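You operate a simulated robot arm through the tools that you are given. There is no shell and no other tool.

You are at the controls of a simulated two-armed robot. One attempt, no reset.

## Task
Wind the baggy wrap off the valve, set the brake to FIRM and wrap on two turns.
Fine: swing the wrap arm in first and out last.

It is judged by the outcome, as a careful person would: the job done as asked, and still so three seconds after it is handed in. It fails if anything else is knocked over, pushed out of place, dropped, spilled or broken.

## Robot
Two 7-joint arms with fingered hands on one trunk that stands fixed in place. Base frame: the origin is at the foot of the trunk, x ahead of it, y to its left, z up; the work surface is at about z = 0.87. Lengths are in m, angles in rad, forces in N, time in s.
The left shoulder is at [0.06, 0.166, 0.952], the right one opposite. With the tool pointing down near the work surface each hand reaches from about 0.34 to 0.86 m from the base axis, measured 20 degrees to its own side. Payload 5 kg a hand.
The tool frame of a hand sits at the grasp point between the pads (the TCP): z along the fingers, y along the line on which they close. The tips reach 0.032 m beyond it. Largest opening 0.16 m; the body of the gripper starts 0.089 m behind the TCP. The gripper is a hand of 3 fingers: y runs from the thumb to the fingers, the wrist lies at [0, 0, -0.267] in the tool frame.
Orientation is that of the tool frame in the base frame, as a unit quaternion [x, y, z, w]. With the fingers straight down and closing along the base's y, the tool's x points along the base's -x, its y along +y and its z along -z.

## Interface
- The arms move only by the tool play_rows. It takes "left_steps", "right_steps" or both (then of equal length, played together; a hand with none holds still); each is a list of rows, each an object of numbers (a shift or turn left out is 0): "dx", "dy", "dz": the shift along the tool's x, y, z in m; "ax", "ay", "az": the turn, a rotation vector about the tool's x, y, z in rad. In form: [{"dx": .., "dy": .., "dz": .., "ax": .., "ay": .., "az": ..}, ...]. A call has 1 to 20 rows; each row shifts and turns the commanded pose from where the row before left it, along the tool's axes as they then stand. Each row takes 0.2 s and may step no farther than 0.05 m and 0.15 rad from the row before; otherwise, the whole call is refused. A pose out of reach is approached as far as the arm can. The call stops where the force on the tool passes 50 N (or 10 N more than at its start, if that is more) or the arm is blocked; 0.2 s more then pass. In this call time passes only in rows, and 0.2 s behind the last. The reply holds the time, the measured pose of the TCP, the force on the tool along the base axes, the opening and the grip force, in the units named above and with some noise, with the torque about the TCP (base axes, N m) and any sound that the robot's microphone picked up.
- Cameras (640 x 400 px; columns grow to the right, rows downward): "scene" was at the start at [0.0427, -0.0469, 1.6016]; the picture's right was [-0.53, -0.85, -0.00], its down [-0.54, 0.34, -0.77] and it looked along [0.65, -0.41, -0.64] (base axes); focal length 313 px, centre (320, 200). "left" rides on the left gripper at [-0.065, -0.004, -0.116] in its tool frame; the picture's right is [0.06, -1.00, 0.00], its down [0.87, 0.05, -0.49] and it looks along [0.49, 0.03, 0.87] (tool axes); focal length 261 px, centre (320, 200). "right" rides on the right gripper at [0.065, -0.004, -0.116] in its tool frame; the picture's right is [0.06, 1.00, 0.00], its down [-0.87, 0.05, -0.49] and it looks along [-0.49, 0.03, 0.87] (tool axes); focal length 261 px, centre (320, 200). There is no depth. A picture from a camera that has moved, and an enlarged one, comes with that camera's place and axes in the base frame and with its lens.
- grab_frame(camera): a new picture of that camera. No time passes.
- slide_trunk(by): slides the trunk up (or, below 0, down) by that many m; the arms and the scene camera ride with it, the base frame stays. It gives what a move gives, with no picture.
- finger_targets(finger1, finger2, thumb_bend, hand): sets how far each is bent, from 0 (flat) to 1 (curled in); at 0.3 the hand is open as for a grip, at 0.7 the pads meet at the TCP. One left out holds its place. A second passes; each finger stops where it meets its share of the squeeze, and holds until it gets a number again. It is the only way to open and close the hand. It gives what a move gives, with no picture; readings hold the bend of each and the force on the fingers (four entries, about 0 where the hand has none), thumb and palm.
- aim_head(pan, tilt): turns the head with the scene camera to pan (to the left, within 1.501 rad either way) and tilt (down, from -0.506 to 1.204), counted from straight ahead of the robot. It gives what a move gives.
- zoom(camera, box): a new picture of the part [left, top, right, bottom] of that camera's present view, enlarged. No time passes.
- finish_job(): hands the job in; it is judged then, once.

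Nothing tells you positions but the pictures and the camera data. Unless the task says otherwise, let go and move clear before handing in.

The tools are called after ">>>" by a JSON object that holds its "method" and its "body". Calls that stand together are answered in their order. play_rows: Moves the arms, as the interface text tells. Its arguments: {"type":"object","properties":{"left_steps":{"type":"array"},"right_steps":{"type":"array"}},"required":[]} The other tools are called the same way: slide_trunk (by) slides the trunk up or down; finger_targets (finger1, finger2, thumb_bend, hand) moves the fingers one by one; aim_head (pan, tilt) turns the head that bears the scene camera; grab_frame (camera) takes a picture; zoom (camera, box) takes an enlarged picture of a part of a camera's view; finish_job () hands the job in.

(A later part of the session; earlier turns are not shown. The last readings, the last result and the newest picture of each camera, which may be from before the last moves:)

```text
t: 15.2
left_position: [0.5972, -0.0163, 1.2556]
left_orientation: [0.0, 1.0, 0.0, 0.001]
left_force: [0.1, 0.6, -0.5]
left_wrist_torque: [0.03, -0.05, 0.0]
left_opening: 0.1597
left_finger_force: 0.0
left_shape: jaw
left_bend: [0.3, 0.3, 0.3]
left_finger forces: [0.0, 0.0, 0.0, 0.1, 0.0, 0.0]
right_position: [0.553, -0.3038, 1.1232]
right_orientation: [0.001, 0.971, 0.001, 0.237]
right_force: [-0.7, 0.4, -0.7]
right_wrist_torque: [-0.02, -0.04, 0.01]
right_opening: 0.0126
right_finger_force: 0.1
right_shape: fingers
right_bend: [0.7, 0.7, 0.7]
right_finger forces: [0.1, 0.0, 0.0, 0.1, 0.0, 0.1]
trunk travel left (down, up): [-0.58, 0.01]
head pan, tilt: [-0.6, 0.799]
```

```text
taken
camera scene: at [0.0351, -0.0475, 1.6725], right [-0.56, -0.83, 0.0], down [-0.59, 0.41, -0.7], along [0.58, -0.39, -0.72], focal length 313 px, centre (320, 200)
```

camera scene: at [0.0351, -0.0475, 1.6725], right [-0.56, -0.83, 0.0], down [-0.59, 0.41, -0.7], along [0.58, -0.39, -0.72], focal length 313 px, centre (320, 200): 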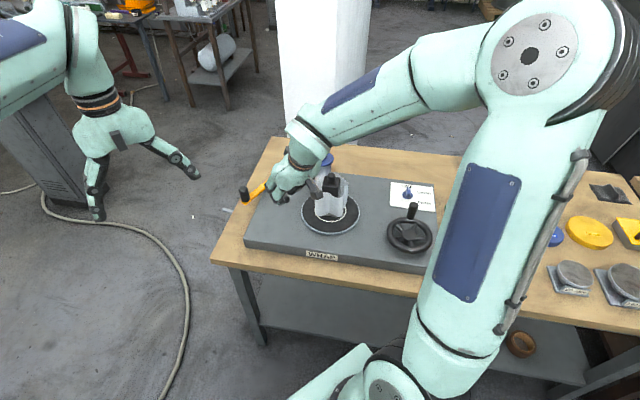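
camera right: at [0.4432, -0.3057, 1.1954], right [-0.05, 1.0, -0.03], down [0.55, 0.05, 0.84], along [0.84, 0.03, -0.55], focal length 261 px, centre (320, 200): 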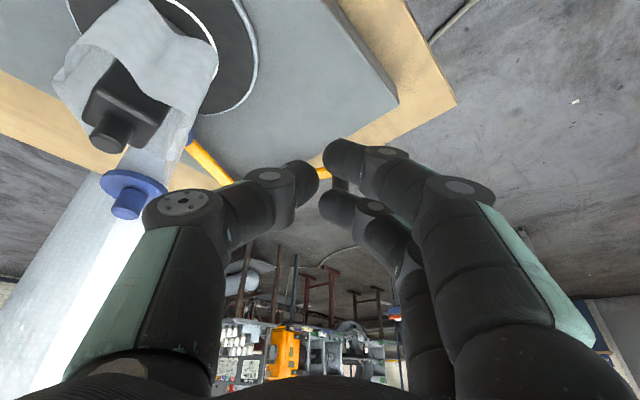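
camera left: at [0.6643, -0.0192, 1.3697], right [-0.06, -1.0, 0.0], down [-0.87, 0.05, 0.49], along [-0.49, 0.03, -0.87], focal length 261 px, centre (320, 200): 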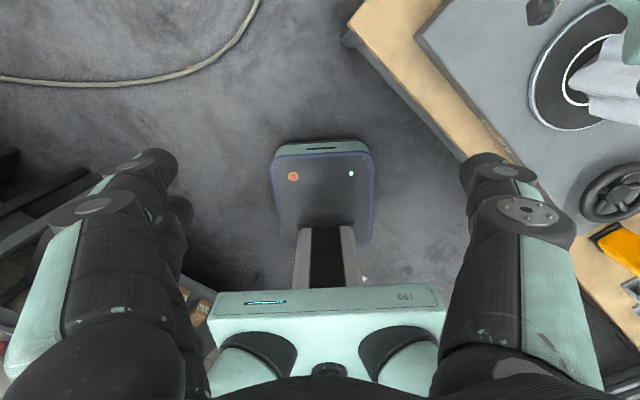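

>>> {"method": "play_rows", "body": {"right_steps": [{"ay": 0.119, "dz": -0.03}, {"ay": 0.119, "dz": -0.03}, {"ay": 0.119, "dz": -0.03}, {"ay": 0.119, "dz": -0.03}, {"dx": 0.04}, {"dx": 0.04}]}}

>>> {"method": "grab_frame", "body": {"camera": "right"}}

>>> {"method": "zoom", "body": {"camera": "scene", "box": [230, 100, 450, 260]}}

```text
t: 16.6
left_position: [0.5989, -0.0161, 1.2536]
left_orientation: [-0.001, 1.0, 0.0, 0.0]
left_force: [-0.6, 0.2, -0.1]
left_wrist_torque: [0.01, 0.02, -0.01]
left_opening: 0.1601
left_finger_force: 0.0
left_shape: jaw
left_bend: [0.3, 0.3, 0.3]
left_finger forces: [0.1, 0.0, 0.0, 0.0, 0.0, 0.0]
right_position: [0.4404, -0.3004, 1.2357]
right_orientation: [0.001, 1.0, 0.001, 0.001]
right_force: [-1.1, -0.7, -0.3]
right_wrist_torque: [-0.02, -0.01, 0.0]
right_opening: 0.0126
right_finger_force: 0.2
right_shape: fingers
right_bend: [0.7, 0.7, 0.7]
right_finger forces: [0.0, 0.0, 0.0, 0.0, 0.0, 0.0]
trunk travel left (down, up): [-0.58, 0.01]
head pan, tilt: [-0.6, 0.799]
```

```text
taken
camera right: at [0.3762, -0.3042, 1.3516], right [-0.06, 1.0, 0.0], down [0.87, 0.05, 0.49], along [0.49, 0.03, -0.87], focal length 261 px, centre (320, 200)
```

right: 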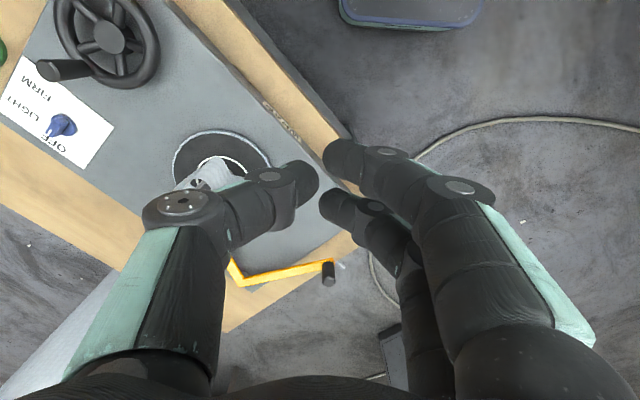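

```text
2.50 times, centred on (340, 180) of scene
camera zoom: at [0.0365, -0.0473, 1.6725], right [-0.56, -0.83, 0.0], down [-0.59, 0.41, -0.7], along [0.58, -0.39, -0.72], focal length 783 px, centre (270, 250)
```

zoom: 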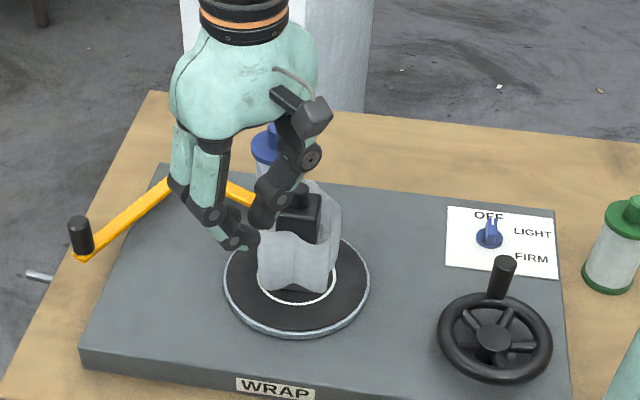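

The arm is swung in, with the knob out over the left side of the plate. I'll move the right hand over to the handwheel side, which also clears the view of the spool and film.

>>> {"method": "play_rows", "body": {"right_steps": [{"dx": 0.005, "dy": -0.042}, {"dx": 0.005, "dy": -0.042}, {"dx": 0.005, "dy": -0.042}, {"dx": 0.005, "dy": -0.042}, {"dx": 0.005, "dy": -0.042}, {"dx": 0.005, "dy": -0.042}, {"dy": -0.042}, {"dy": -0.042}]}}

>>> {"method": "finger_targets", "body": {"hand": "right", "finger1": 0.3, "finger2": 0.3, "thumb_bend": 0.3}}

>>> {"method": "grab_frame", "body": {"camera": "right"}}

>>> {"method": "grab_frame", "body": {"camera": "scene"}}

>>> {"method": "zoom", "body": {"camera": "scene", "box": [230, 110, 410, 250]}}

```text
t: 18.4
left_position: [0.5998, -0.0167, 1.2541]
left_orientation: [0.001, 1.0, 0.001, 0.001]
left_force: [-0.1, -0.5, -0.3]
left_wrist_torque: [0.03, 0.01, -0.05]
left_opening: 0.1599
left_finger_force: 0.0
left_shape: jaw
left_bend: [0.3, 0.3, 0.3]
left_finger forces: [0.0, 0.0, 0.0, 0.1, 0.0, 0.0]
right_position: [0.4076, -0.6402, 1.2355]
right_orientation: [0.002, 1.0, 0.0, 0.001]
right_force: [-0.3, -0.1, 0.0]
right_wrist_torque: [0.02, 0.03, 0.01]
right_opening: 0.0125
right_finger_force: 0.1
right_shape: fingers
right_bend: [0.7, 0.7, 0.7]
right_finger forces: [0.0, 0.0, 0.0, 0.0, 0.0, 0.0]
trunk travel left (down, up): [-0.58, 0.01]
head pan, tilt: [-0.6, 0.799]
```

```text
t: 19.4
left_position: [0.5995, -0.0159, 1.2549]
left_orientation: [0.0, 1.0, 0.0, 0.0]
left_force: [0.8, 0.0, 0.4]
left_wrist_torque: [0.02, 0.01, 0.0]
left_opening: 0.16
left_finger_force: 0.1
left_shape: jaw
left_bend: [0.3, 0.3, 0.3]
left_finger forces: [0.0, 0.1, 0.0, 0.0, 0.0, 0.0]
right_position: [0.4071, -0.6382, 1.2339]
right_orientation: [0.002, 1.0, 0.0, 0.001]
right_force: [0.6, -0.3, 0.7]
right_wrist_torque: [-0.03, 0.02, 0.0]
right_opening: 0.1676
right_finger_force: 0.1
right_shape: fingers
right_bend: [0.3, 0.3, 0.3]
right_finger forces: [0.1, 0.0, 0.0, 0.0, 0.0, 0.0]
trunk travel left (down, up): [-0.58, 0.01]
head pan, tilt: [-0.6, 0.799]
```

```text
taken
camera right: at [0.3425, -0.6424, 1.35], right [-0.06, 1.0, 0.0], down [0.87, 0.05, 0.49], along [0.49, 0.03, -0.87], focal length 261 px, centre (320, 200)
```

right: 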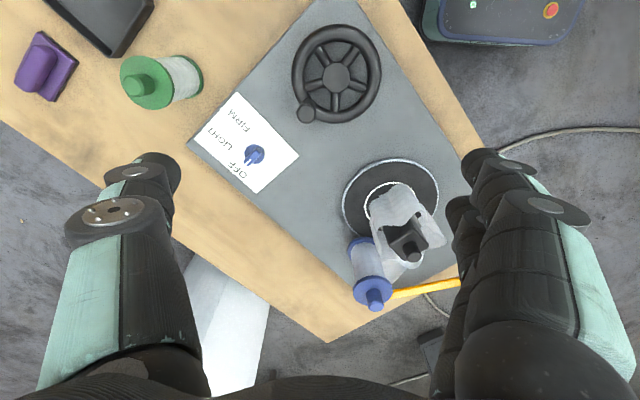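

```text
taken
camera scene: at [0.0368, -0.0473, 1.6725], right [-0.56, -0.83, 0.0], down [-0.59, 0.41, -0.7], along [0.58, -0.39, -0.72], focal length 313 px, centre (320, 200)
```

scene: 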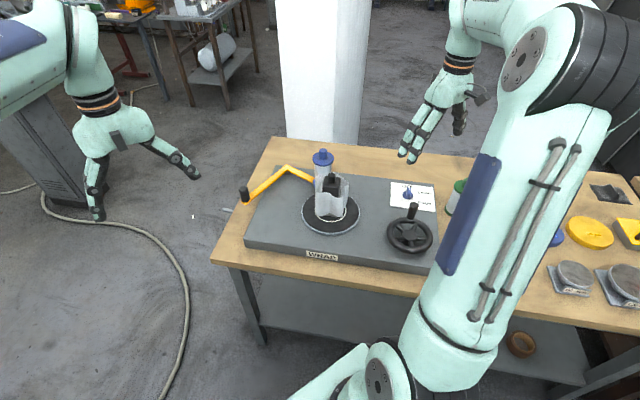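

```text
2.86 times, centred on (320, 180) of scene
camera zoom: at [0.0368, -0.0473, 1.6725], right [-0.56, -0.83, 0.0], down [-0.59, 0.41, -0.7], along [0.58, -0.39, -0.72], focal length 895 px, centre (320, 257)
```

zoom: 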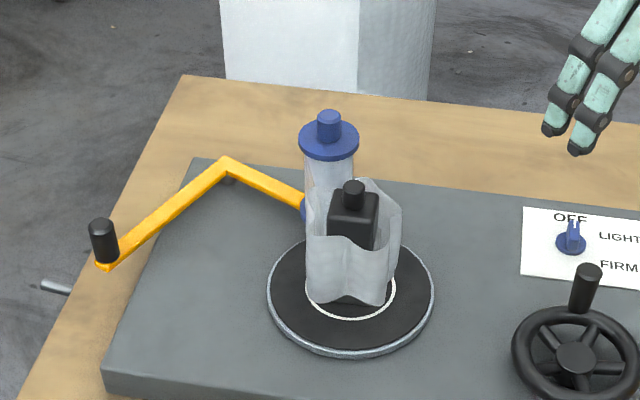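

>>> {"method": "zoom", "body": {"camera": "right", "box": [320, 150, 470, 320]}}

>>> {"method": "zoom", "body": {"camera": "scene", "box": [290, 140, 360, 230]}}

>>> {"method": "zoom", "body": {"camera": "right", "box": [180, 0, 400, 200]}}

```text
2.35 times, centred on (395, 235) of right
camera zoom: at [0.3425, -0.6424, 1.35], right [-0.06, 1.0, 0.0], down [0.87, 0.05, 0.49], along [0.49, 0.03, -0.87], focal length 613 px, centre (144, 118)
```

zoom: 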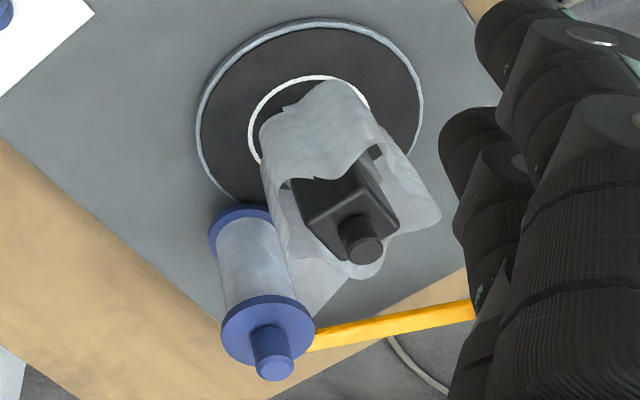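

```text
4.44 times, centred on (325, 185) of scene
camera zoom: at [0.0368, -0.0473, 1.6725], right [-0.56, -0.83, 0.0], down [-0.59, 0.41, -0.7], along [0.58, -0.39, -0.72], focal length 1392 px, centre (298, 267)
```

zoom: 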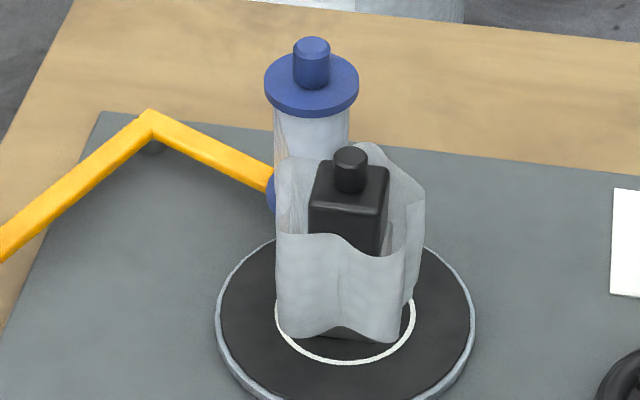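

```text
2.00 times, centred on (290, 100) of right
camera zoom: at [0.3425, -0.6424, 1.35], right [-0.06, 1.0, 0.0], down [0.87, 0.05, 0.49], along [0.49, 0.03, -0.87], focal length 521 px, centre (380, 400)
```

zoom: 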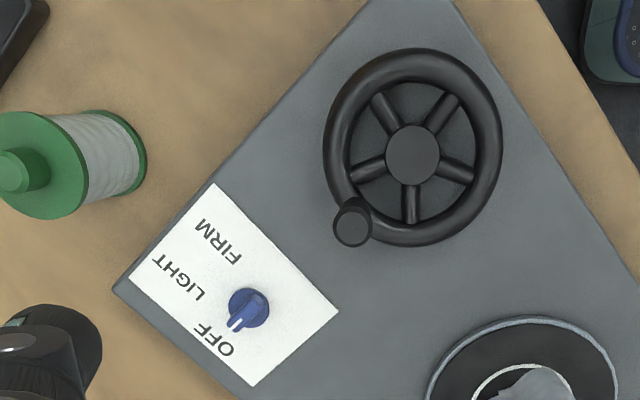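

The film now bridges from the spool to the left side of the wrap, so winding on should be counter-clockwise from above and winding off clockwise. The wheel hub is near (0.374,-0.614) with its peg near (0.415,-0.655), and I'm going down over the peg.

>>> {"method": "play_rows", "body": {"right_steps": [{"dx": -0.00185, "dy": -0.004, "dz": 0.0435}, {"dx": -0.00185, "dy": -0.004, "dz": 0.0435}, {"dx": -0.00185, "dy": -0.004, "dz": 0.0435}, {"dx": -0.00185, "dy": -0.004, "dz": 0.0435}]}}

>>> {"method": "grab_frame", "body": {"camera": "right"}}

>>> {"method": "zoom", "body": {"camera": "scene", "box": [330, 130, 490, 260]}}

```text
t: 20.4
left_position: [0.599, -0.017, 1.2548]
left_orientation: [0.0, 1.0, 0.002, -0.001]
left_force: [0.6, 0.0, 0.6]
left_wrist_torque: [0.03, 0.04, 0.0]
left_opening: 0.16
left_finger_force: 0.0
left_shape: jaw
left_bend: [0.3, 0.3, 0.3]
left_finger forces: [0.1, 0.1, 0.0, 0.1, 0.0, 0.0]
right_position: [0.4203, -0.6584, 1.0606]
right_orientation: [0.002, 1.0, 0.0, 0.001]
right_force: [0.3, -0.4, -0.3]
right_wrist_torque: [0.02, 0.0, -0.02]
right_opening: 0.1677
right_finger_force: 0.0
right_shape: fingers
right_bend: [0.3, 0.3, 0.3]
right_finger forces: [0.1, 0.0, 0.0, 0.0, 0.0, 0.1]
trunk travel left (down, up): [-0.58, 0.01]
head pan, tilt: [-0.6, 0.799]
```

```text
taken
camera right: at [0.357, -0.6612, 1.1767], right [-0.06, 1.0, 0.0], down [0.87, 0.05, 0.49], along [0.49, 0.03, -0.87], focal length 261 px, centre (320, 200)
```

right: 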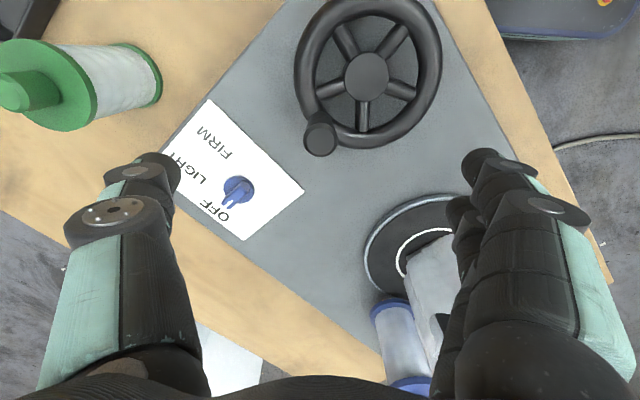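

```text
3.08 times, centred on (410, 195) of scene
camera zoom: at [0.0375, -0.0485, 1.6725], right [-0.56, -0.83, 0.0], down [-0.59, 0.41, -0.7], along [0.57, -0.39, -0.72], focal length 964 px, centre (43, 215)
```

zoom: 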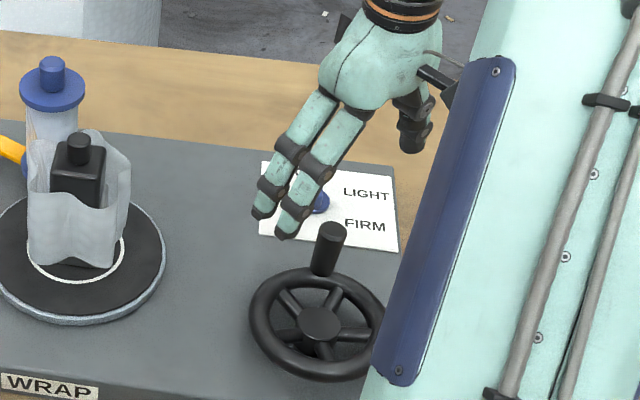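

>>> {"method": "play_rows", "body": {"right_steps": [{"dx": 0.0016, "dy": 0.0, "dz": 0.0335}, {"dx": 0.0016, "dy": 0.0, "dz": 0.0335}, {"dx": 0.0016, "dy": 0.0, "dz": 0.0335}]}}

>>> {"method": "grab_frame", "body": {"camera": "right"}}

```text
t: 21.2
left_position: [0.6, -0.0179, 1.2551]
left_orientation: [0.0, 1.0, 0.0, 0.0]
left_force: [-0.4, 0.3, 0.2]
left_wrist_torque: [0.04, 0.04, 0.03]
left_opening: 0.1599
left_finger_force: 0.1
left_shape: jaw
left_bend: [0.3, 0.3, 0.3]
left_finger forces: [0.0, 0.0, 0.0, 0.0, 0.0, 0.1]
right_position: [0.4166, -0.6539, 0.9584]
right_orientation: [0.001, 1.0, 0.002, 0.0]
right_force: [0.2, 0.1, -0.4]
right_wrist_torque: [0.05, 0.02, 0.04]
right_opening: 0.1678
right_finger_force: 0.0
right_shape: fingers
right_bend: [0.3, 0.3, 0.3]
right_finger forces: [0.0, 0.0, 0.0, 0.0, 0.1, 0.0]
trunk travel left (down, up): [-0.58, 0.01]
head pan, tilt: [-0.6, 0.799]
```

```text
taken
camera right: at [0.3524, -0.6566, 1.0748], right [-0.06, 1.0, 0.0], down [0.87, 0.05, 0.49], along [0.49, 0.03, -0.87], focal length 261 px, centre (320, 200)
```

right: 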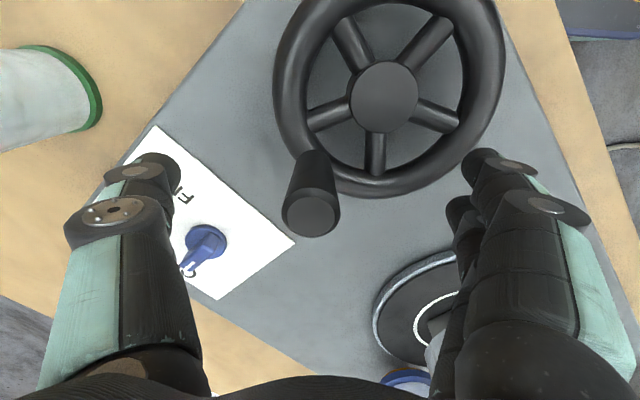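

>>> {"method": "play_rows", "body": {"right_steps": [{"dx": 0.003, "dy": -0.0015, "dz": 0.0}]}}

>>> {"method": "finger_targets", "body": {"hand": "right", "finger1": 0.7, "finger2": 0.7, "thumb_bend": 0.7}}

>>> {"method": "grab_frame", "body": {"camera": "right"}}

>>> {"method": "zoom", "body": {"camera": "scene", "box": [290, 130, 450, 260]}}

```text
t: 21.6
left_position: [0.5993, -0.0175, 1.255]
left_orientation: [-0.001, 1.0, 0.0, 0.0]
left_force: [-1.5, -1.2, 0.2]
left_wrist_torque: [-0.02, -0.01, -0.01]
left_opening: 0.1597
left_finger_force: 0.0
left_shape: jaw
left_bend: [0.3, 0.3, 0.3]
left_finger forces: [0.0, 0.0, 0.0, 0.0, 0.0, 0.1]
right_position: [0.4129, -0.6531, 0.9602]
right_orientation: [0.001, 1.0, 0.001, 0.001]
right_force: [-0.5, -1.5, 0.0]
right_wrist_torque: [0.0, 0.0, -0.02]
right_opening: 0.1677
right_finger_force: 0.1
right_shape: fingers
right_bend: [0.3, 0.3, 0.3]
right_finger forces: [0.0, 0.1, 0.0, 0.0, 0.0, 0.0]
trunk travel left (down, up): [-0.58, 0.01]
head pan, tilt: [-0.6, 0.799]
```

```text
t: 22.6
left_position: [0.599, -0.0171, 1.2546]
left_orientation: [0.0, 1.0, -0.001, 0.0]
left_force: [-0.2, -0.4, 0.1]
left_wrist_torque: [0.0, 0.01, -0.01]
left_opening: 0.1599
left_finger_force: 0.0
left_shape: jaw
left_bend: [0.3, 0.3, 0.3]
left_finger forces: [0.1, 0.0, 0.0, 0.2, 0.0, 0.0]
right_position: [0.4132, -0.6537, 0.9599]
right_orientation: [0.001, 1.0, 0.001, 0.0]
right_force: [3.6, -5.6, -3.1]
right_wrist_torque: [-0.04, -0.09, -0.04]
right_opening: 0.0222
right_finger_force: 7.1
right_shape: fingers
right_bend: [0.7, 0.67, 0.67]
right_finger forces: [0.1, 5.1, 0.0, 0.0, 8.8, 0.0]
trunk travel left (down, up): [-0.58, 0.01]
head pan, tilt: [-0.6, 0.799]
```

```text
taken
camera right: at [0.3492, -0.6574, 1.0753], right [-0.06, 1.0, 0.0], down [0.87, 0.05, 0.49], along [0.49, 0.03, -0.87], focal length 261 px, centre (320, 200)
```

right: 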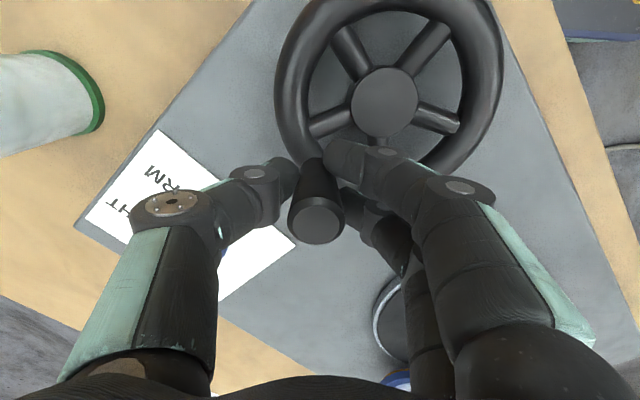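

```text
3.08 times, centred on (370, 195) of scene
camera zoom: at [0.0375, -0.0484, 1.6724], right [-0.56, -0.83, 0.0], down [-0.59, 0.41, -0.7], along [0.57, -0.39, -0.72], focal length 964 px, centre (166, 215)
```

zoom: 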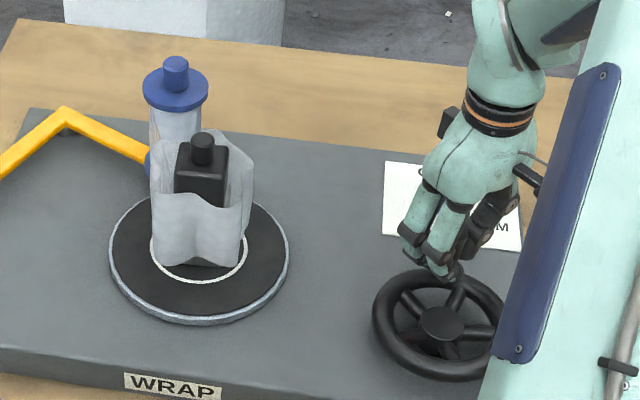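

Only finger 2 and the thumb touch the peg, so the grip is off-centre by a few millimetres in x. I'll open slightly, shift +x by 5 mm and regrip.

>>> {"method": "finger_targets", "body": {"hand": "right", "finger1": 0.58, "finger2": 0.58, "thumb_bend": 0.58}}

>>> {"method": "play_rows", "body": {"right_steps": [{"dx": -0.006, "dy": 0.0, "dz": 0.0}]}}

>>> {"method": "finger_targets", "body": {"hand": "right", "finger1": 0.72, "finger2": 0.72, "thumb_bend": 0.72}}

>>> {"method": "grab_frame", "body": {"camera": "right"}}

```text
t: 23.6
left_position: [0.5997, -0.0167, 1.2549]
left_orientation: [0.001, 1.0, 0.001, 0.0]
left_force: [0.2, 1.0, 0.5]
left_wrist_torque: [-0.01, -0.01, -0.03]
left_opening: 0.1598
left_finger_force: 0.1
left_shape: jaw
left_bend: [0.3, 0.3, 0.3]
left_finger forces: [0.0, 0.0, 0.1, 0.0, 0.0, 0.0]
right_position: [0.4124, -0.6534, 0.9605]
right_orientation: [0.003, 1.0, 0.001, 0.001]
right_force: [-0.7, -0.1, 0.0]
right_wrist_torque: [-0.02, 0.03, -0.02]
right_opening: 0.0585
right_finger_force: 0.0
right_shape: fingers
right_bend: [0.57, 0.57, 0.57]
right_finger forces: [0.1, 0.1, 0.0, 0.2, 0.0, 0.0]
trunk travel left (down, up): [-0.58, 0.01]
head pan, tilt: [-0.6, 0.799]
```

```text
t: 24.0
left_position: [0.5991, -0.016, 1.2552]
left_orientation: [0.0, 1.0, 0.001, 0.0]
left_force: [-0.1, 0.3, -0.3]
left_wrist_torque: [0.02, -0.02, 0.0]
left_opening: 0.1599
left_finger_force: 0.1
left_shape: jaw
left_bend: [0.3, 0.3, 0.3]
left_finger forces: [0.0, 0.1, 0.1, 0.0, 0.0, 0.0]
right_position: [0.4183, -0.654, 0.9607]
right_orientation: [0.002, 1.0, 0.001, 0.0]
right_force: [0.2, 0.0, -0.7]
right_wrist_torque: [-0.02, -0.05, 0.0]
right_opening: 0.0584
right_finger_force: 0.0
right_shape: fingers
right_bend: [0.57, 0.57, 0.57]
right_finger forces: [0.1, 0.0, 0.0, 0.1, 0.1, 0.1]
trunk travel left (down, up): [-0.58, 0.01]
head pan, tilt: [-0.6, 0.799]
```

```text
t: 25.0
left_position: [0.5996, -0.0168, 1.2539]
left_orientation: [0.001, 1.0, 0.0, 0.0]
left_force: [0.4, 0.5, -0.3]
left_wrist_torque: [-0.01, 0.03, 0.01]
left_opening: 0.1599
left_finger_force: 0.0
left_shape: jaw
left_bend: [0.3, 0.3, 0.3]
left_finger forces: [0.0, 0.0, 0.0, 0.0, 0.0, 0.1]
right_position: [0.4183, -0.655, 0.9593]
right_orientation: [0.001, 1.0, 0.002, 0.0]
right_force: [1.6, -2.4, -6.9]
right_wrist_torque: [-0.07, -0.03, 0.0]
right_opening: 0.0228
right_finger_force: 11.7
right_shape: fingers
right_bend: [0.71, 0.7, 0.67]
right_finger forces: [4.1, 6.4, 0.0, 0.1, 12.5, 0.0]
trunk travel left (down, up): [-0.58, 0.01]
head pan, tilt: [-0.6, 0.799]
```

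```text
taken
camera right: at [0.3543, -0.6576, 1.0756], right [-0.06, 1.0, 0.0], down [0.87, 0.05, 0.49], along [0.49, 0.03, -0.87], focal length 261 px, centre (320, 200)
```

right: 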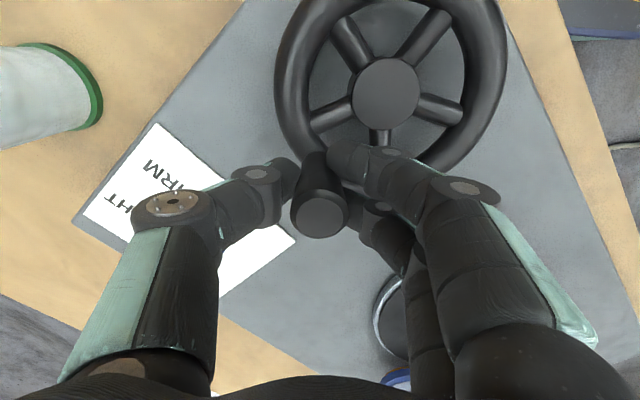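

All three digits now hold the peg evenly. I'll turn the wheel about 30° clockwise as a test, then check the force and which way the table moves.

>>> {"method": "play_rows", "body": {"right_steps": [{"dx": 0.00748, "dy": -0.00693}, {"dx": 0.00857, "dy": -0.00552}, {"dx": 0.0094, "dy": -0.00395}]}}

>>> {"method": "zoom", "body": {"camera": "scene", "box": [290, 130, 450, 260]}}

>>> {"method": "grab_frame", "body": {"camera": "right"}}

```text
t: 25.8
left_position: [0.5982, -0.0181, 1.2549]
left_orientation: [-0.001, 1.0, 0.0, -0.001]
left_force: [0.1, -0.3, 0.7]
left_wrist_torque: [0.02, -0.01, -0.04]
left_opening: 0.1597
left_finger_force: 0.1
left_shape: jaw
left_bend: [0.3, 0.3, 0.3]
left_finger forces: [0.0, 0.0, 0.0, 0.0, 0.1, 0.0]
right_position: [0.3898, -0.6722, 0.9598]
right_orientation: [0.002, 1.0, 0.0, 0.001]
right_force: [1.6, -6.4, -3.1]
right_wrist_torque: [-0.17, -0.01, -0.02]
right_opening: 0.0225
right_finger_force: 11.6
right_shape: fingers
right_bend: [0.71, 0.7, 0.67]
right_finger forces: [3.6, 5.4, 0.0, 0.0, 14.1, 0.0]
trunk travel left (down, up): [-0.58, 0.01]
head pan, tilt: [-0.6, 0.799]
```

```text
3.08 times, centred on (370, 195) of scene
camera zoom: at [0.0368, -0.0487, 1.6725], right [-0.57, -0.82, 0.0], down [-0.59, 0.41, -0.7], along [0.57, -0.39, -0.72], focal length 964 px, centre (166, 215)
```

zoom: 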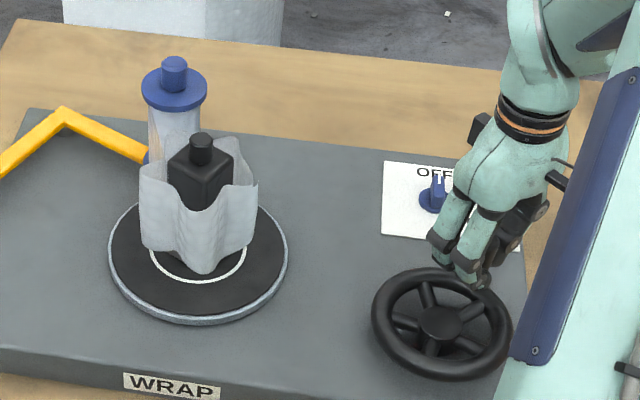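

```text
taken
camera right: at [0.3257, -0.6749, 1.0753], right [-0.06, 1.0, 0.0], down [0.87, 0.05, 0.49], along [0.49, 0.03, -0.87], focal length 261 px, centre (320, 200)
```

right: 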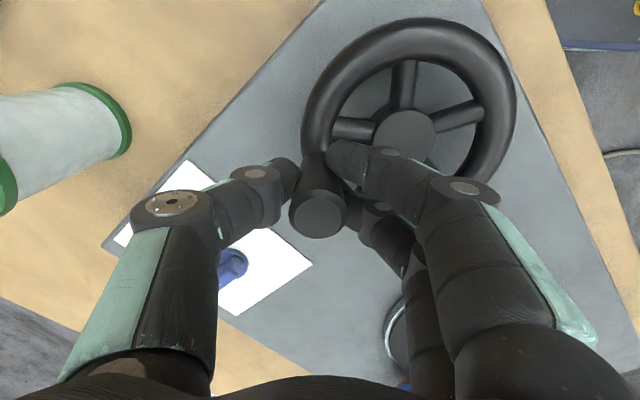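

>>> {"method": "zoom", "body": {"camera": "scene", "box": [305, 140, 365, 230]}}

>>> {"method": "play_rows", "body": {"right_steps": [{"dx": 0.00995, "dy": -0.00226}, {"dx": 0.01019, "dy": -0.0005}]}}

>>> {"method": "zoom", "body": {"camera": "scene", "box": [305, 140, 365, 230]}}

```text
4.44 times, centred on (335, 185) of scene
camera zoom: at [0.0368, -0.0487, 1.6725], right [-0.57, -0.82, 0.0], down [-0.59, 0.41, -0.7], along [0.57, -0.39, -0.72], focal length 1392 px, centre (253, 267)
```

zoom: 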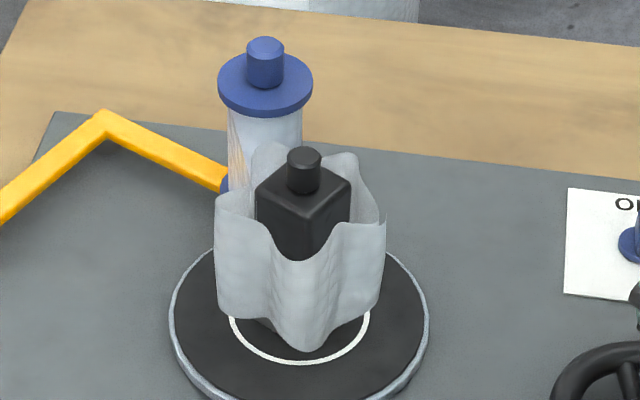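

```text
t: 26.4
left_position: [0.5981, -0.019, 1.2555]
left_orientation: [0.001, 1.0, 0.0, 0.0]
left_force: [-0.1, 0.4, -0.3]
left_wrist_torque: [0.01, 0.02, -0.01]
left_opening: 0.1601
left_finger_force: 0.0
left_shape: jaw
left_bend: [0.3, 0.3, 0.3]
left_finger forces: [0.0, 0.1, 0.0, 0.0, 0.1, 0.0]
right_position: [0.3682, -0.673, 0.9599]
right_orientation: [0.003, 1.0, 0.002, 0.0]
right_force: [-3.5, -7.4, -7.8]
right_wrist_torque: [-0.17, 0.07, 0.0]
right_opening: 0.0227
right_finger_force: 11.0
right_shape: fingers
right_bend: [0.71, 0.7, 0.67]
right_finger forces: [4.2, 4.4, 0.1, 0.0, 14.1, 0.0]
trunk travel left (down, up): [-0.58, 0.01]
head pan, tilt: [-0.6, 0.799]
```

```text
4.44 times, centred on (335, 185) of scene
camera zoom: at [0.036, -0.049, 1.6724], right [-0.57, -0.82, 0.0], down [-0.59, 0.41, -0.7], along [0.57, -0.39, -0.72], focal length 1392 px, centre (253, 267)
```

zoom: 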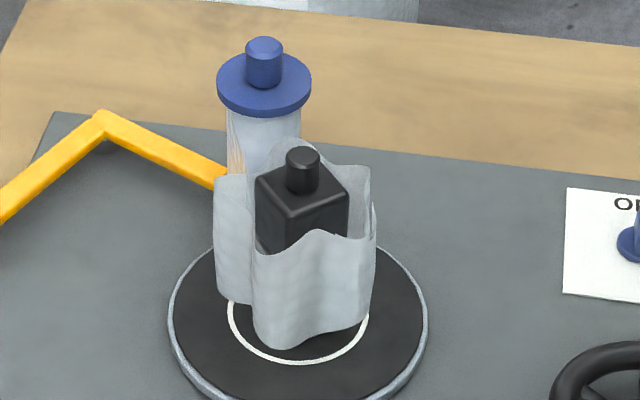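

The table turns clockwise with the wheel at roughly 1:1, and the force is light. I continue clockwise with a slightly corrected circle and check the forces.

>>> {"method": "play_rows", "body": {"right_steps": [{"dx": 0.0146, "dy": -0.0008}, {"dx": 0.01435, "dy": 0.006}, {"dx": 0.01235, "dy": 0.0094}, {"dx": 0.0094, "dy": 0.01235}, {"dx": 0.006, "dy": 0.01435}, {"dx": 0.002, "dy": 0.0154}]}}

>>> {"method": "zoom", "body": {"camera": "scene", "box": [305, 140, 365, 230]}}

>>> {"method": "grab_frame", "body": {"camera": "right"}}

```text
t: 27.8
left_position: [0.5999, -0.017, 1.2551]
left_orientation: [-0.001, 1.0, 0.0, 0.0]
left_force: [-0.2, -0.3, 0.9]
left_wrist_torque: [-0.03, -0.02, 0.0]
left_opening: 0.1599
left_finger_force: 0.0
left_shape: jaw
left_bend: [0.3, 0.3, 0.3]
left_finger forces: [0.0, 0.0, 0.0, 0.0, 0.1, 0.0]
right_position: [0.3129, -0.6145, 0.9615]
right_orientation: [0.001, 1.0, 0.001, 0.001]
right_force: [4.9, 1.2, -11.2]
right_wrist_torque: [0.03, -0.08, 0.01]
right_opening: 0.0223
right_finger_force: 11.2
right_shape: fingers
right_bend: [0.71, 0.7, 0.67]
right_finger forces: [4.7, 8.3, 0.1, 0.0, 9.2, 0.0]
trunk travel left (down, up): [-0.58, 0.01]
head pan, tilt: [-0.6, 0.799]
```

```text
4.44 times, centred on (335, 185) of scene
camera zoom: at [0.0379, -0.0476, 1.6724], right [-0.56, -0.83, 0.0], down [-0.59, 0.4, -0.7], along [0.57, -0.39, -0.72], focal length 1392 px, centre (253, 267)
```

zoom: 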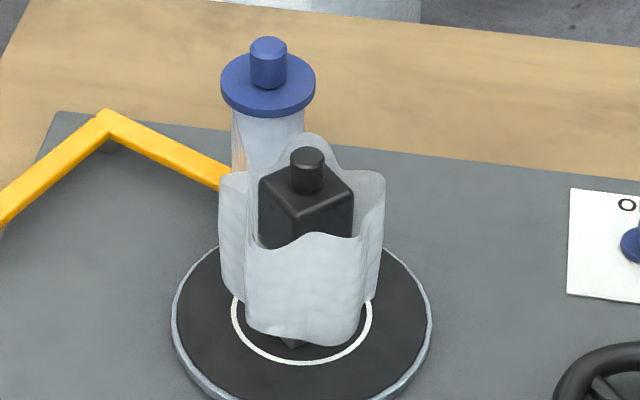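

```text
taken
camera right: at [0.2487, -0.6177, 1.0767], right [-0.06, 1.0, 0.0], down [0.87, 0.05, 0.49], along [0.49, 0.03, -0.87], focal length 261 px, centre (320, 200)
```

right: 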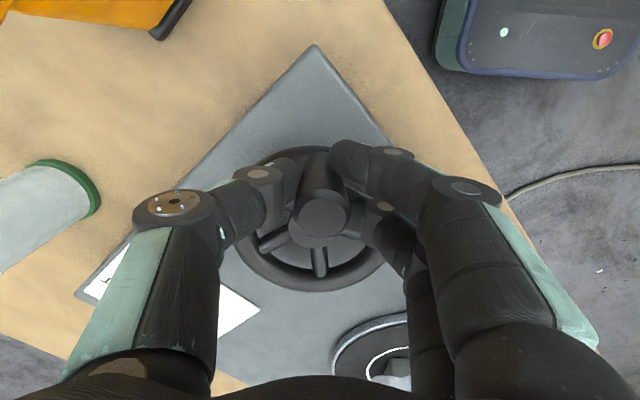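

Turning goes smoothly at about 1:1. I continue another half turn clockwise.

>>> {"method": "play_rows", "body": {"right_steps": [{"dx": -0.002, "dy": 0.0154}, {"dx": -0.006, "dy": 0.01435}, {"dx": -0.0094, "dy": 0.01235}, {"dx": -0.01235, "dy": 0.0094}, {"dx": -0.0144, "dy": 0.006}, {"dx": -0.0154, "dy": 0.002}]}}

>>> {"method": "zoom", "body": {"camera": "scene", "box": [305, 140, 365, 230]}}

>>> {"method": "grab_frame", "body": {"camera": "right"}}

```text
t: 29.2
left_position: [0.6003, -0.0155, 1.2547]
left_orientation: [-0.002, 1.0, -0.001, 0.0]
left_force: [0.7, 0.6, 0.3]
left_wrist_torque: [0.0, 0.0, -0.02]
left_opening: 0.1597
left_finger_force: 0.1
left_shape: jaw
left_bend: [0.3, 0.3, 0.3]
left_finger forces: [0.0, 0.0, 0.0, 0.0, 0.0, 0.1]
right_position: [0.375, -0.5568, 0.9618]
right_orientation: [0.001, 1.0, 0.001, 0.001]
right_force: [1.7, 3.3, -8.4]
right_wrist_torque: [0.11, -0.01, -0.01]
right_opening: 0.0223
right_finger_force: 11.2
right_shape: fingers
right_bend: [0.7, 0.69, 0.68]
right_finger forces: [5.6, 8.6, 0.1, 0.0, 8.6, 0.0]
trunk travel left (down, up): [-0.58, 0.01]
head pan, tilt: [-0.6, 0.799]
```

```text
4.44 times, centred on (335, 185) of scene
camera zoom: at [0.0385, -0.048, 1.6724], right [-0.56, -0.83, 0.0], down [-0.59, 0.4, -0.7], along [0.57, -0.39, -0.72], focal length 1392 px, centre (253, 267)
```

zoom: 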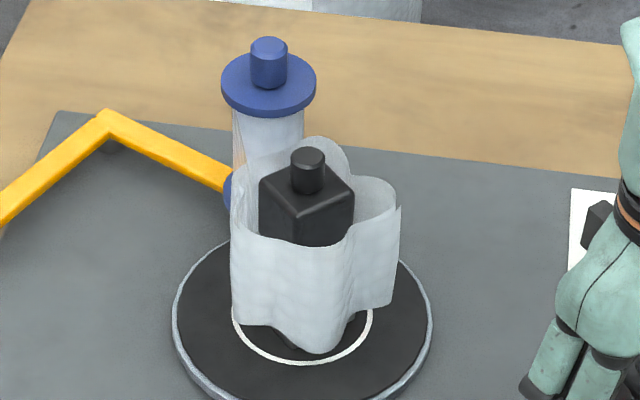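

```text
taken
camera right: at [0.31, -0.5604, 1.0771], right [-0.06, 1.0, 0.0], down [0.87, 0.05, 0.49], along [0.49, 0.03, -0.87], focal length 261 px, centre (320, 200)
```

right: 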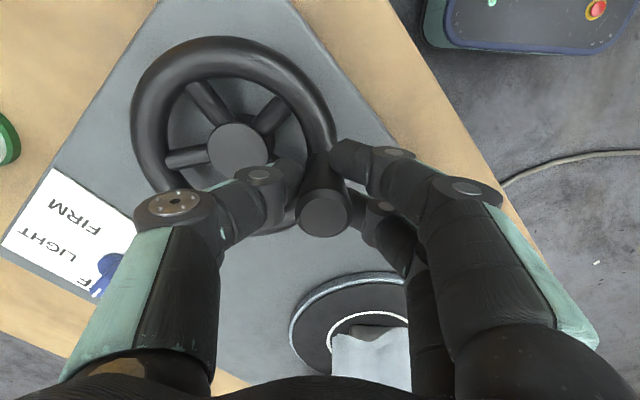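

>>> {"method": "play_rows", "body": {"right_steps": [{"dx": -0.0154, "dy": -0.002}, {"dx": -0.0144, "dy": -0.006}, {"dx": -0.01235, "dy": -0.0094}, {"dx": -0.0094, "dy": -0.01235}, {"dx": -0.006, "dy": -0.01435}, {"dx": -0.002, "dy": -0.0154}]}}

>>> {"method": "zoom", "body": {"camera": "scene", "box": [305, 140, 365, 230]}}

>>> {"method": "grab_frame", "body": {"camera": "right"}}

```text
t: 30.6
left_position: [0.6003, -0.0167, 1.2551]
left_orientation: [0.0, 1.0, -0.001, -0.001]
left_force: [0.7, -0.6, 0.3]
left_wrist_torque: [0.04, 0.01, 0.01]
left_opening: 0.1599
left_finger_force: 0.0
left_shape: jaw
left_bend: [0.3, 0.3, 0.3]
left_finger forces: [0.0, 0.0, 0.1, 0.0, 0.0, 0.0]
right_position: [0.4308, -0.6161, 0.9606]
right_orientation: [0.0, 1.0, -0.001, 0.003]
right_force: [13.5, -1.8, 1.1]
right_wrist_torque: [-0.03, -0.31, -0.01]
right_opening: 0.0217
right_finger_force: 13.7
right_shape: fingers
right_bend: [0.71, 0.7, 0.68]
right_finger forces: [3.7, 11.5, 0.1, 0.0, 12.4, 0.1]
trunk travel left (down, up): [-0.58, 0.01]
head pan, tilt: [-0.6, 0.799]
```

```text
4.44 times, centred on (335, 185) of scene
camera zoom: at [0.0384, -0.0484, 1.6725], right [-0.56, -0.83, 0.0], down [-0.59, 0.4, -0.7], along [0.58, -0.39, -0.72], focal length 1392 px, centre (253, 267)
```

zoom: 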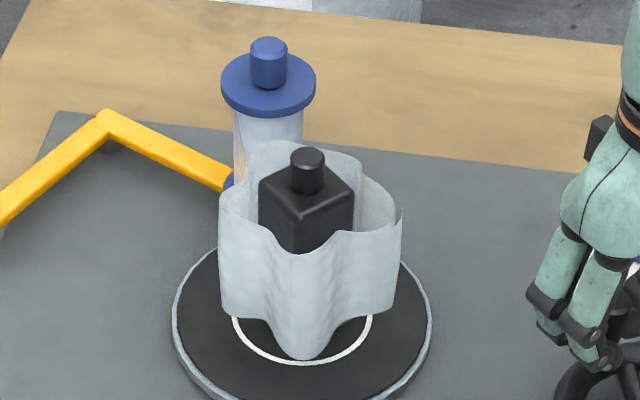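

```text
taken
camera right: at [0.3676, -0.6187, 1.0761], right [-0.06, 1.0, 0.0], down [0.87, 0.05, 0.5], along [0.49, 0.03, -0.87], focal length 261 px, centre (320, 200)
```

right: 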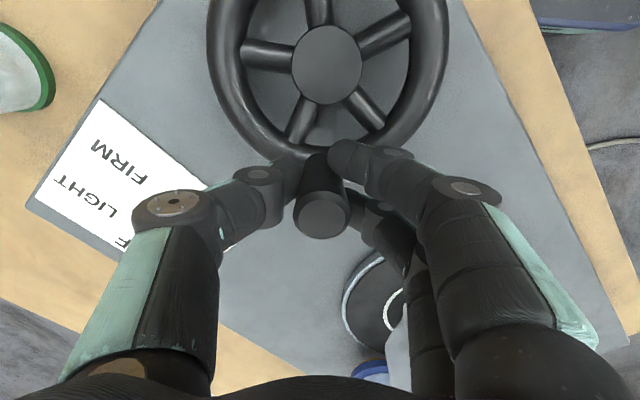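

The wrap's width in view seems to have grown as I turned, so I want to be sure about the direction before continuing. I'll zoom in on the film between the spool and the wrap.

>>> {"method": "zoom", "body": {"camera": "scene", "box": [315, 140, 355, 190]}}

>>> {"method": "zoom", "body": {"camera": "scene", "box": [305, 170, 365, 220]}}

>>> {"method": "grab_frame", "body": {"camera": "left"}}

```text
8.00 times, centred on (335, 165) of scene
camera zoom: at [0.0384, -0.0484, 1.6725], right [-0.56, -0.83, 0.0], down [-0.59, 0.4, -0.7], along [0.58, -0.39, -0.72], focal length 2506 px, centre (200, 480)
```

zoom: 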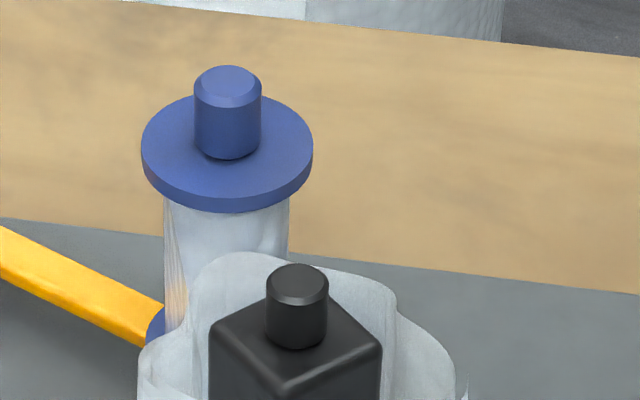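

```text
8.00 times, centred on (335, 195) of scene
camera zoom: at [0.0384, -0.0484, 1.6725], right [-0.56, -0.83, 0.0], down [-0.59, 0.4, -0.7], along [0.58, -0.39, -0.72], focal length 2506 px, centre (200, 240)
```

zoom: 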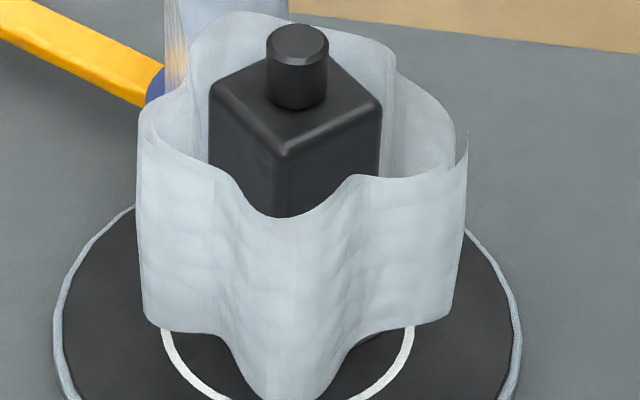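

```text
taken
camera left: at [0.6648, -0.0207, 1.3695], right [-0.06, -1.0, 0.0], down [-0.87, 0.05, 0.49], along [-0.49, 0.03, -0.87], focal length 261 px, centre (320, 200)
```

left: 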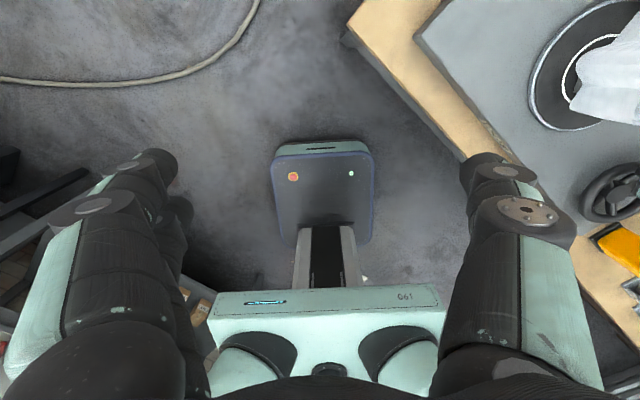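

The cues on winding direction disagree: the loose end is at the right, yet film seems to bridge at the left. I'll rotate the idle left hand so its camera looks down on the turntable.

>>> {"method": "play_rows", "body": {"left_steps": [{"az": -0.14}, {"az": -0.14}, {"az": -0.14}, {"az": -0.14}, {"az": -0.14}, {"az": -0.14}, {"az": -0.14}, {"az": -0.14}, {"az": -0.14}, {"az": -0.14}, {"az": -0.14}]}}

>>> {"method": "grab_frame", "body": {"camera": "left"}}

```text
t: 33.0
left_position: [0.5996, -0.0153, 1.2527]
left_orientation: [-0.697, 0.717, 0.001, 0.0]
left_force: [0.2, 0.1, -0.9]
left_wrist_torque: [-0.03, 0.02, 0.01]
left_opening: 0.16
left_finger_force: 0.0
left_shape: jaw
left_bend: [0.3, 0.3, 0.3]
left_finger forces: [0.0, 0.0, 0.0, 0.1, 0.0, 0.1]
right_position: [0.4316, -0.6132, 0.9587]
right_orientation: [0.001, 1.0, 0.0, 0.001]
right_force: [23.0, -0.6, 6.8]
right_wrist_torque: [0.01, -0.56, -0.06]
right_opening: 0.0205
right_finger_force: 16.7
right_shape: fingers
right_bend: [0.71, 0.7, 0.68]
right_finger forces: [3.7, 17.2, 0.1, 0.1, 12.0, 0.1]
trunk travel left (down, up): [-0.58, 0.01]
head pan, tilt: [-0.6, 0.799]
```

```text
taken
camera left: at [0.606, 0.0503, 1.3691], right [1.0, -0.09, 0.0], down [-0.08, -0.87, 0.49], along [-0.05, -0.49, -0.87], focal length 261 px, centre (320, 200)
```

left: 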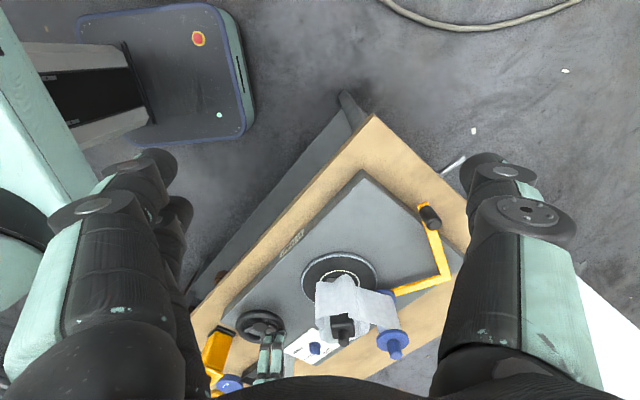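

>>> {"method": "zoom", "body": {"camera": "left", "box": [280, 240, 430, 370]}}

>>> {"method": "play_rows", "body": {"right_steps": [{"dx": -0.004}]}}

```text
3.08 times, centred on (355, 305) of left
camera zoom: at [0.606, 0.0503, 1.3691], right [1.0, -0.09, 0.0], down [-0.08, -0.87, 0.49], along [-0.05, -0.49, -0.87], focal length 802 px, centre (212, -123)
```

zoom: 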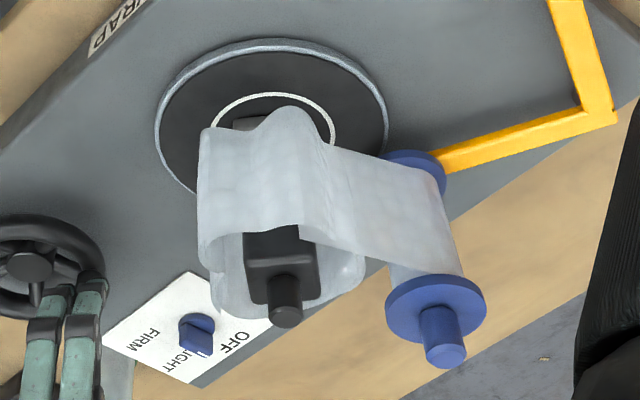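

```text
t: 33.4
left_position: [0.5982, -0.0166, 1.2546]
left_orientation: [-0.696, 0.718, -0.001, 0.0]
left_force: [-1.3, -0.3, 0.0]
left_wrist_torque: [0.02, 0.01, 0.0]
left_opening: 0.1598
left_finger_force: 0.1
left_shape: jaw
left_bend: [0.3, 0.3, 0.3]
left_finger forces: [0.0, 0.0, 0.1, 0.0, 0.0, 0.0]
right_position: [0.4324, -0.6158, 0.9603]
right_orientation: [0.004, 1.0, 0.001, 0.0]
right_force: [9.1, 0.9, 5.7]
right_wrist_torque: [0.06, -0.3, -0.04]
right_opening: 0.0209
right_finger_force: 16.5
right_shape: fingers
right_bend: [0.71, 0.7, 0.69]
right_finger forces: [6.6, 13.6, 0.0, 0.0, 11.6, 0.0]
trunk travel left (down, up): [-0.58, 0.01]
head pan, tilt: [-0.6, 0.799]
```

Now it is clear: the web runs from the spool to the left side of the wrap, so clockwise turning does pull film back onto the spool and is winding off. I continue clockwise, monitoring with the left camera.

>>> {"method": "play_rows", "body": {"right_steps": [{"dx": 0.00206, "dy": -0.01566}, {"dx": 0.00605, "dy": -0.01459}, {"dx": 0.00961, "dy": -0.01253}, {"dx": 0.01253, "dy": -0.00961}, {"dx": 0.01459, "dy": -0.00605}, {"dx": 0.01566, "dy": -0.00206}]}}

>>> {"method": "zoom", "body": {"camera": "left", "box": [280, 240, 430, 370]}}

```text
t: 34.8
left_position: [0.5979, -0.0172, 1.254]
left_orientation: [-0.696, 0.718, 0.0, 0.0]
left_force: [0.0, 0.1, 0.3]
left_wrist_torque: [0.01, -0.02, -0.01]
left_opening: 0.1598
left_finger_force: 0.0
left_shape: jaw
left_bend: [0.3, 0.3, 0.3]
left_finger forces: [0.1, 0.0, 0.0, 0.0, 0.0, 0.1]
right_position: [0.3726, -0.6772, 0.9601]
right_orientation: [0.002, 1.0, 0.001, 0.001]
right_force: [-2.6, -1.5, -5.1]
right_wrist_torque: [-0.05, -0.01, 0.04]
right_opening: 0.0211
right_finger_force: 14.6
right_shape: fingers
right_bend: [0.71, 0.7, 0.68]
right_finger forces: [8.7, 9.8, 0.0, 0.1, 10.8, 0.1]
trunk travel left (down, up): [-0.58, 0.01]
head pan, tilt: [-0.6, 0.799]
```

```text
3.08 times, centred on (355, 305) of left
camera zoom: at [0.6039, 0.0488, 1.37], right [1.0, -0.09, 0.0], down [-0.08, -0.87, 0.49], along [-0.05, -0.49, -0.87], focal length 802 px, centre (212, -123)
```

zoom: 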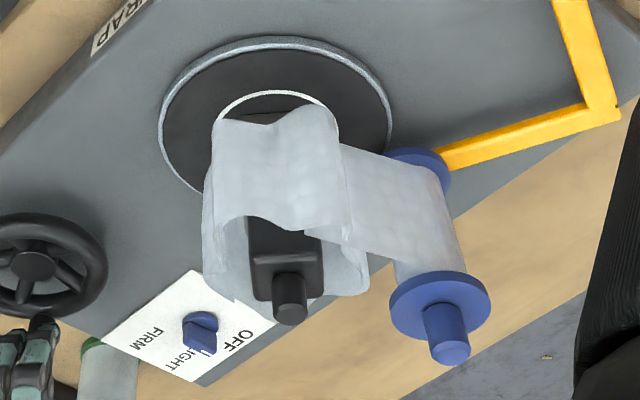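

The circle fits well now, with forces under about 5 N. I continue another half turn clockwise.

>>> {"method": "play_rows", "body": {"right_steps": [{"dx": 0.01566, "dy": 0.00206}, {"dx": 0.01459, "dy": 0.00605}, {"dx": 0.01253, "dy": 0.00961}, {"dx": 0.00961, "dy": 0.01253}, {"dx": 0.00605, "dy": 0.01459}, {"dx": 0.00206, "dy": 0.01566}, {"dx": -0.00206, "dy": 0.01566}, {"dx": -0.00605, "dy": 0.01459}, {"dx": -0.00961, "dy": 0.01253}, {"dx": -0.01253, "dy": 0.00961}, {"dx": -0.01459, "dy": 0.00605}, {"dx": -0.01566, "dy": 0.00206}]}}

>>> {"method": "zoom", "body": {"camera": "left", "box": [280, 240, 430, 370]}}

>>> {"method": "zoom", "body": {"camera": "scene", "box": [305, 140, 365, 230]}}

```text
t: 37.4
left_position: [0.5993, -0.0174, 1.254]
left_orientation: [-0.697, 0.717, 0.0, 0.0]
left_force: [0.2, -0.8, -1.7]
left_wrist_torque: [0.0, 0.02, -0.02]
left_opening: 0.16
left_finger_force: 0.1
left_shape: jaw
left_bend: [0.3, 0.3, 0.3]
left_finger forces: [0.0, 0.0, 0.0, 0.0, 0.1, 0.0]
right_position: [0.3774, -0.5563, 0.9603]
right_orientation: [0.001, 1.0, 0.0, 0.001]
right_force: [2.5, -2.1, 1.5]
right_wrist_torque: [-0.04, -0.06, -0.03]
right_opening: 0.0207
right_finger_force: 15.1
right_shape: fingers
right_bend: [0.71, 0.7, 0.68]
right_finger forces: [6.7, 10.4, 0.0, 0.1, 12.6, 0.1]
trunk travel left (down, up): [-0.58, 0.01]
head pan, tilt: [-0.6, 0.799]
```

```text
3.08 times, centred on (355, 305) of left
camera zoom: at [0.6055, 0.0496, 1.3694], right [1.0, -0.09, 0.0], down [-0.08, -0.87, 0.49], along [-0.05, -0.49, -0.87], focal length 802 px, centre (212, -123)
```

zoom: 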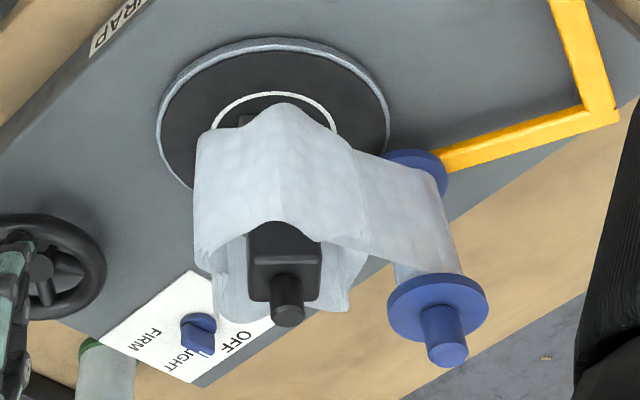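

```text
4.44 times, centred on (335, 185) of scene
camera zoom: at [0.038, -0.0479, 1.6725], right [-0.56, -0.83, 0.0], down [-0.59, 0.41, -0.7], along [0.57, -0.39, -0.72], focal length 1392 px, centre (253, 267)
```

zoom: 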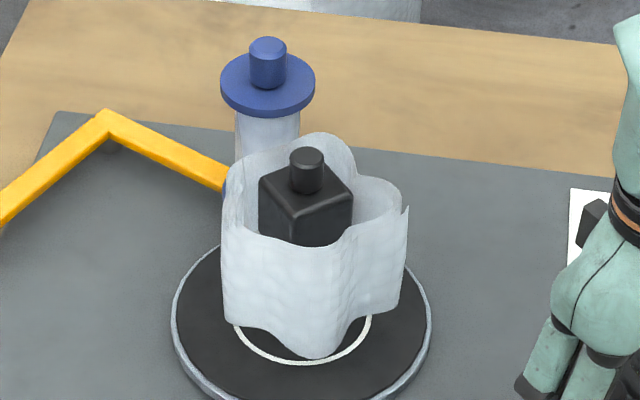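

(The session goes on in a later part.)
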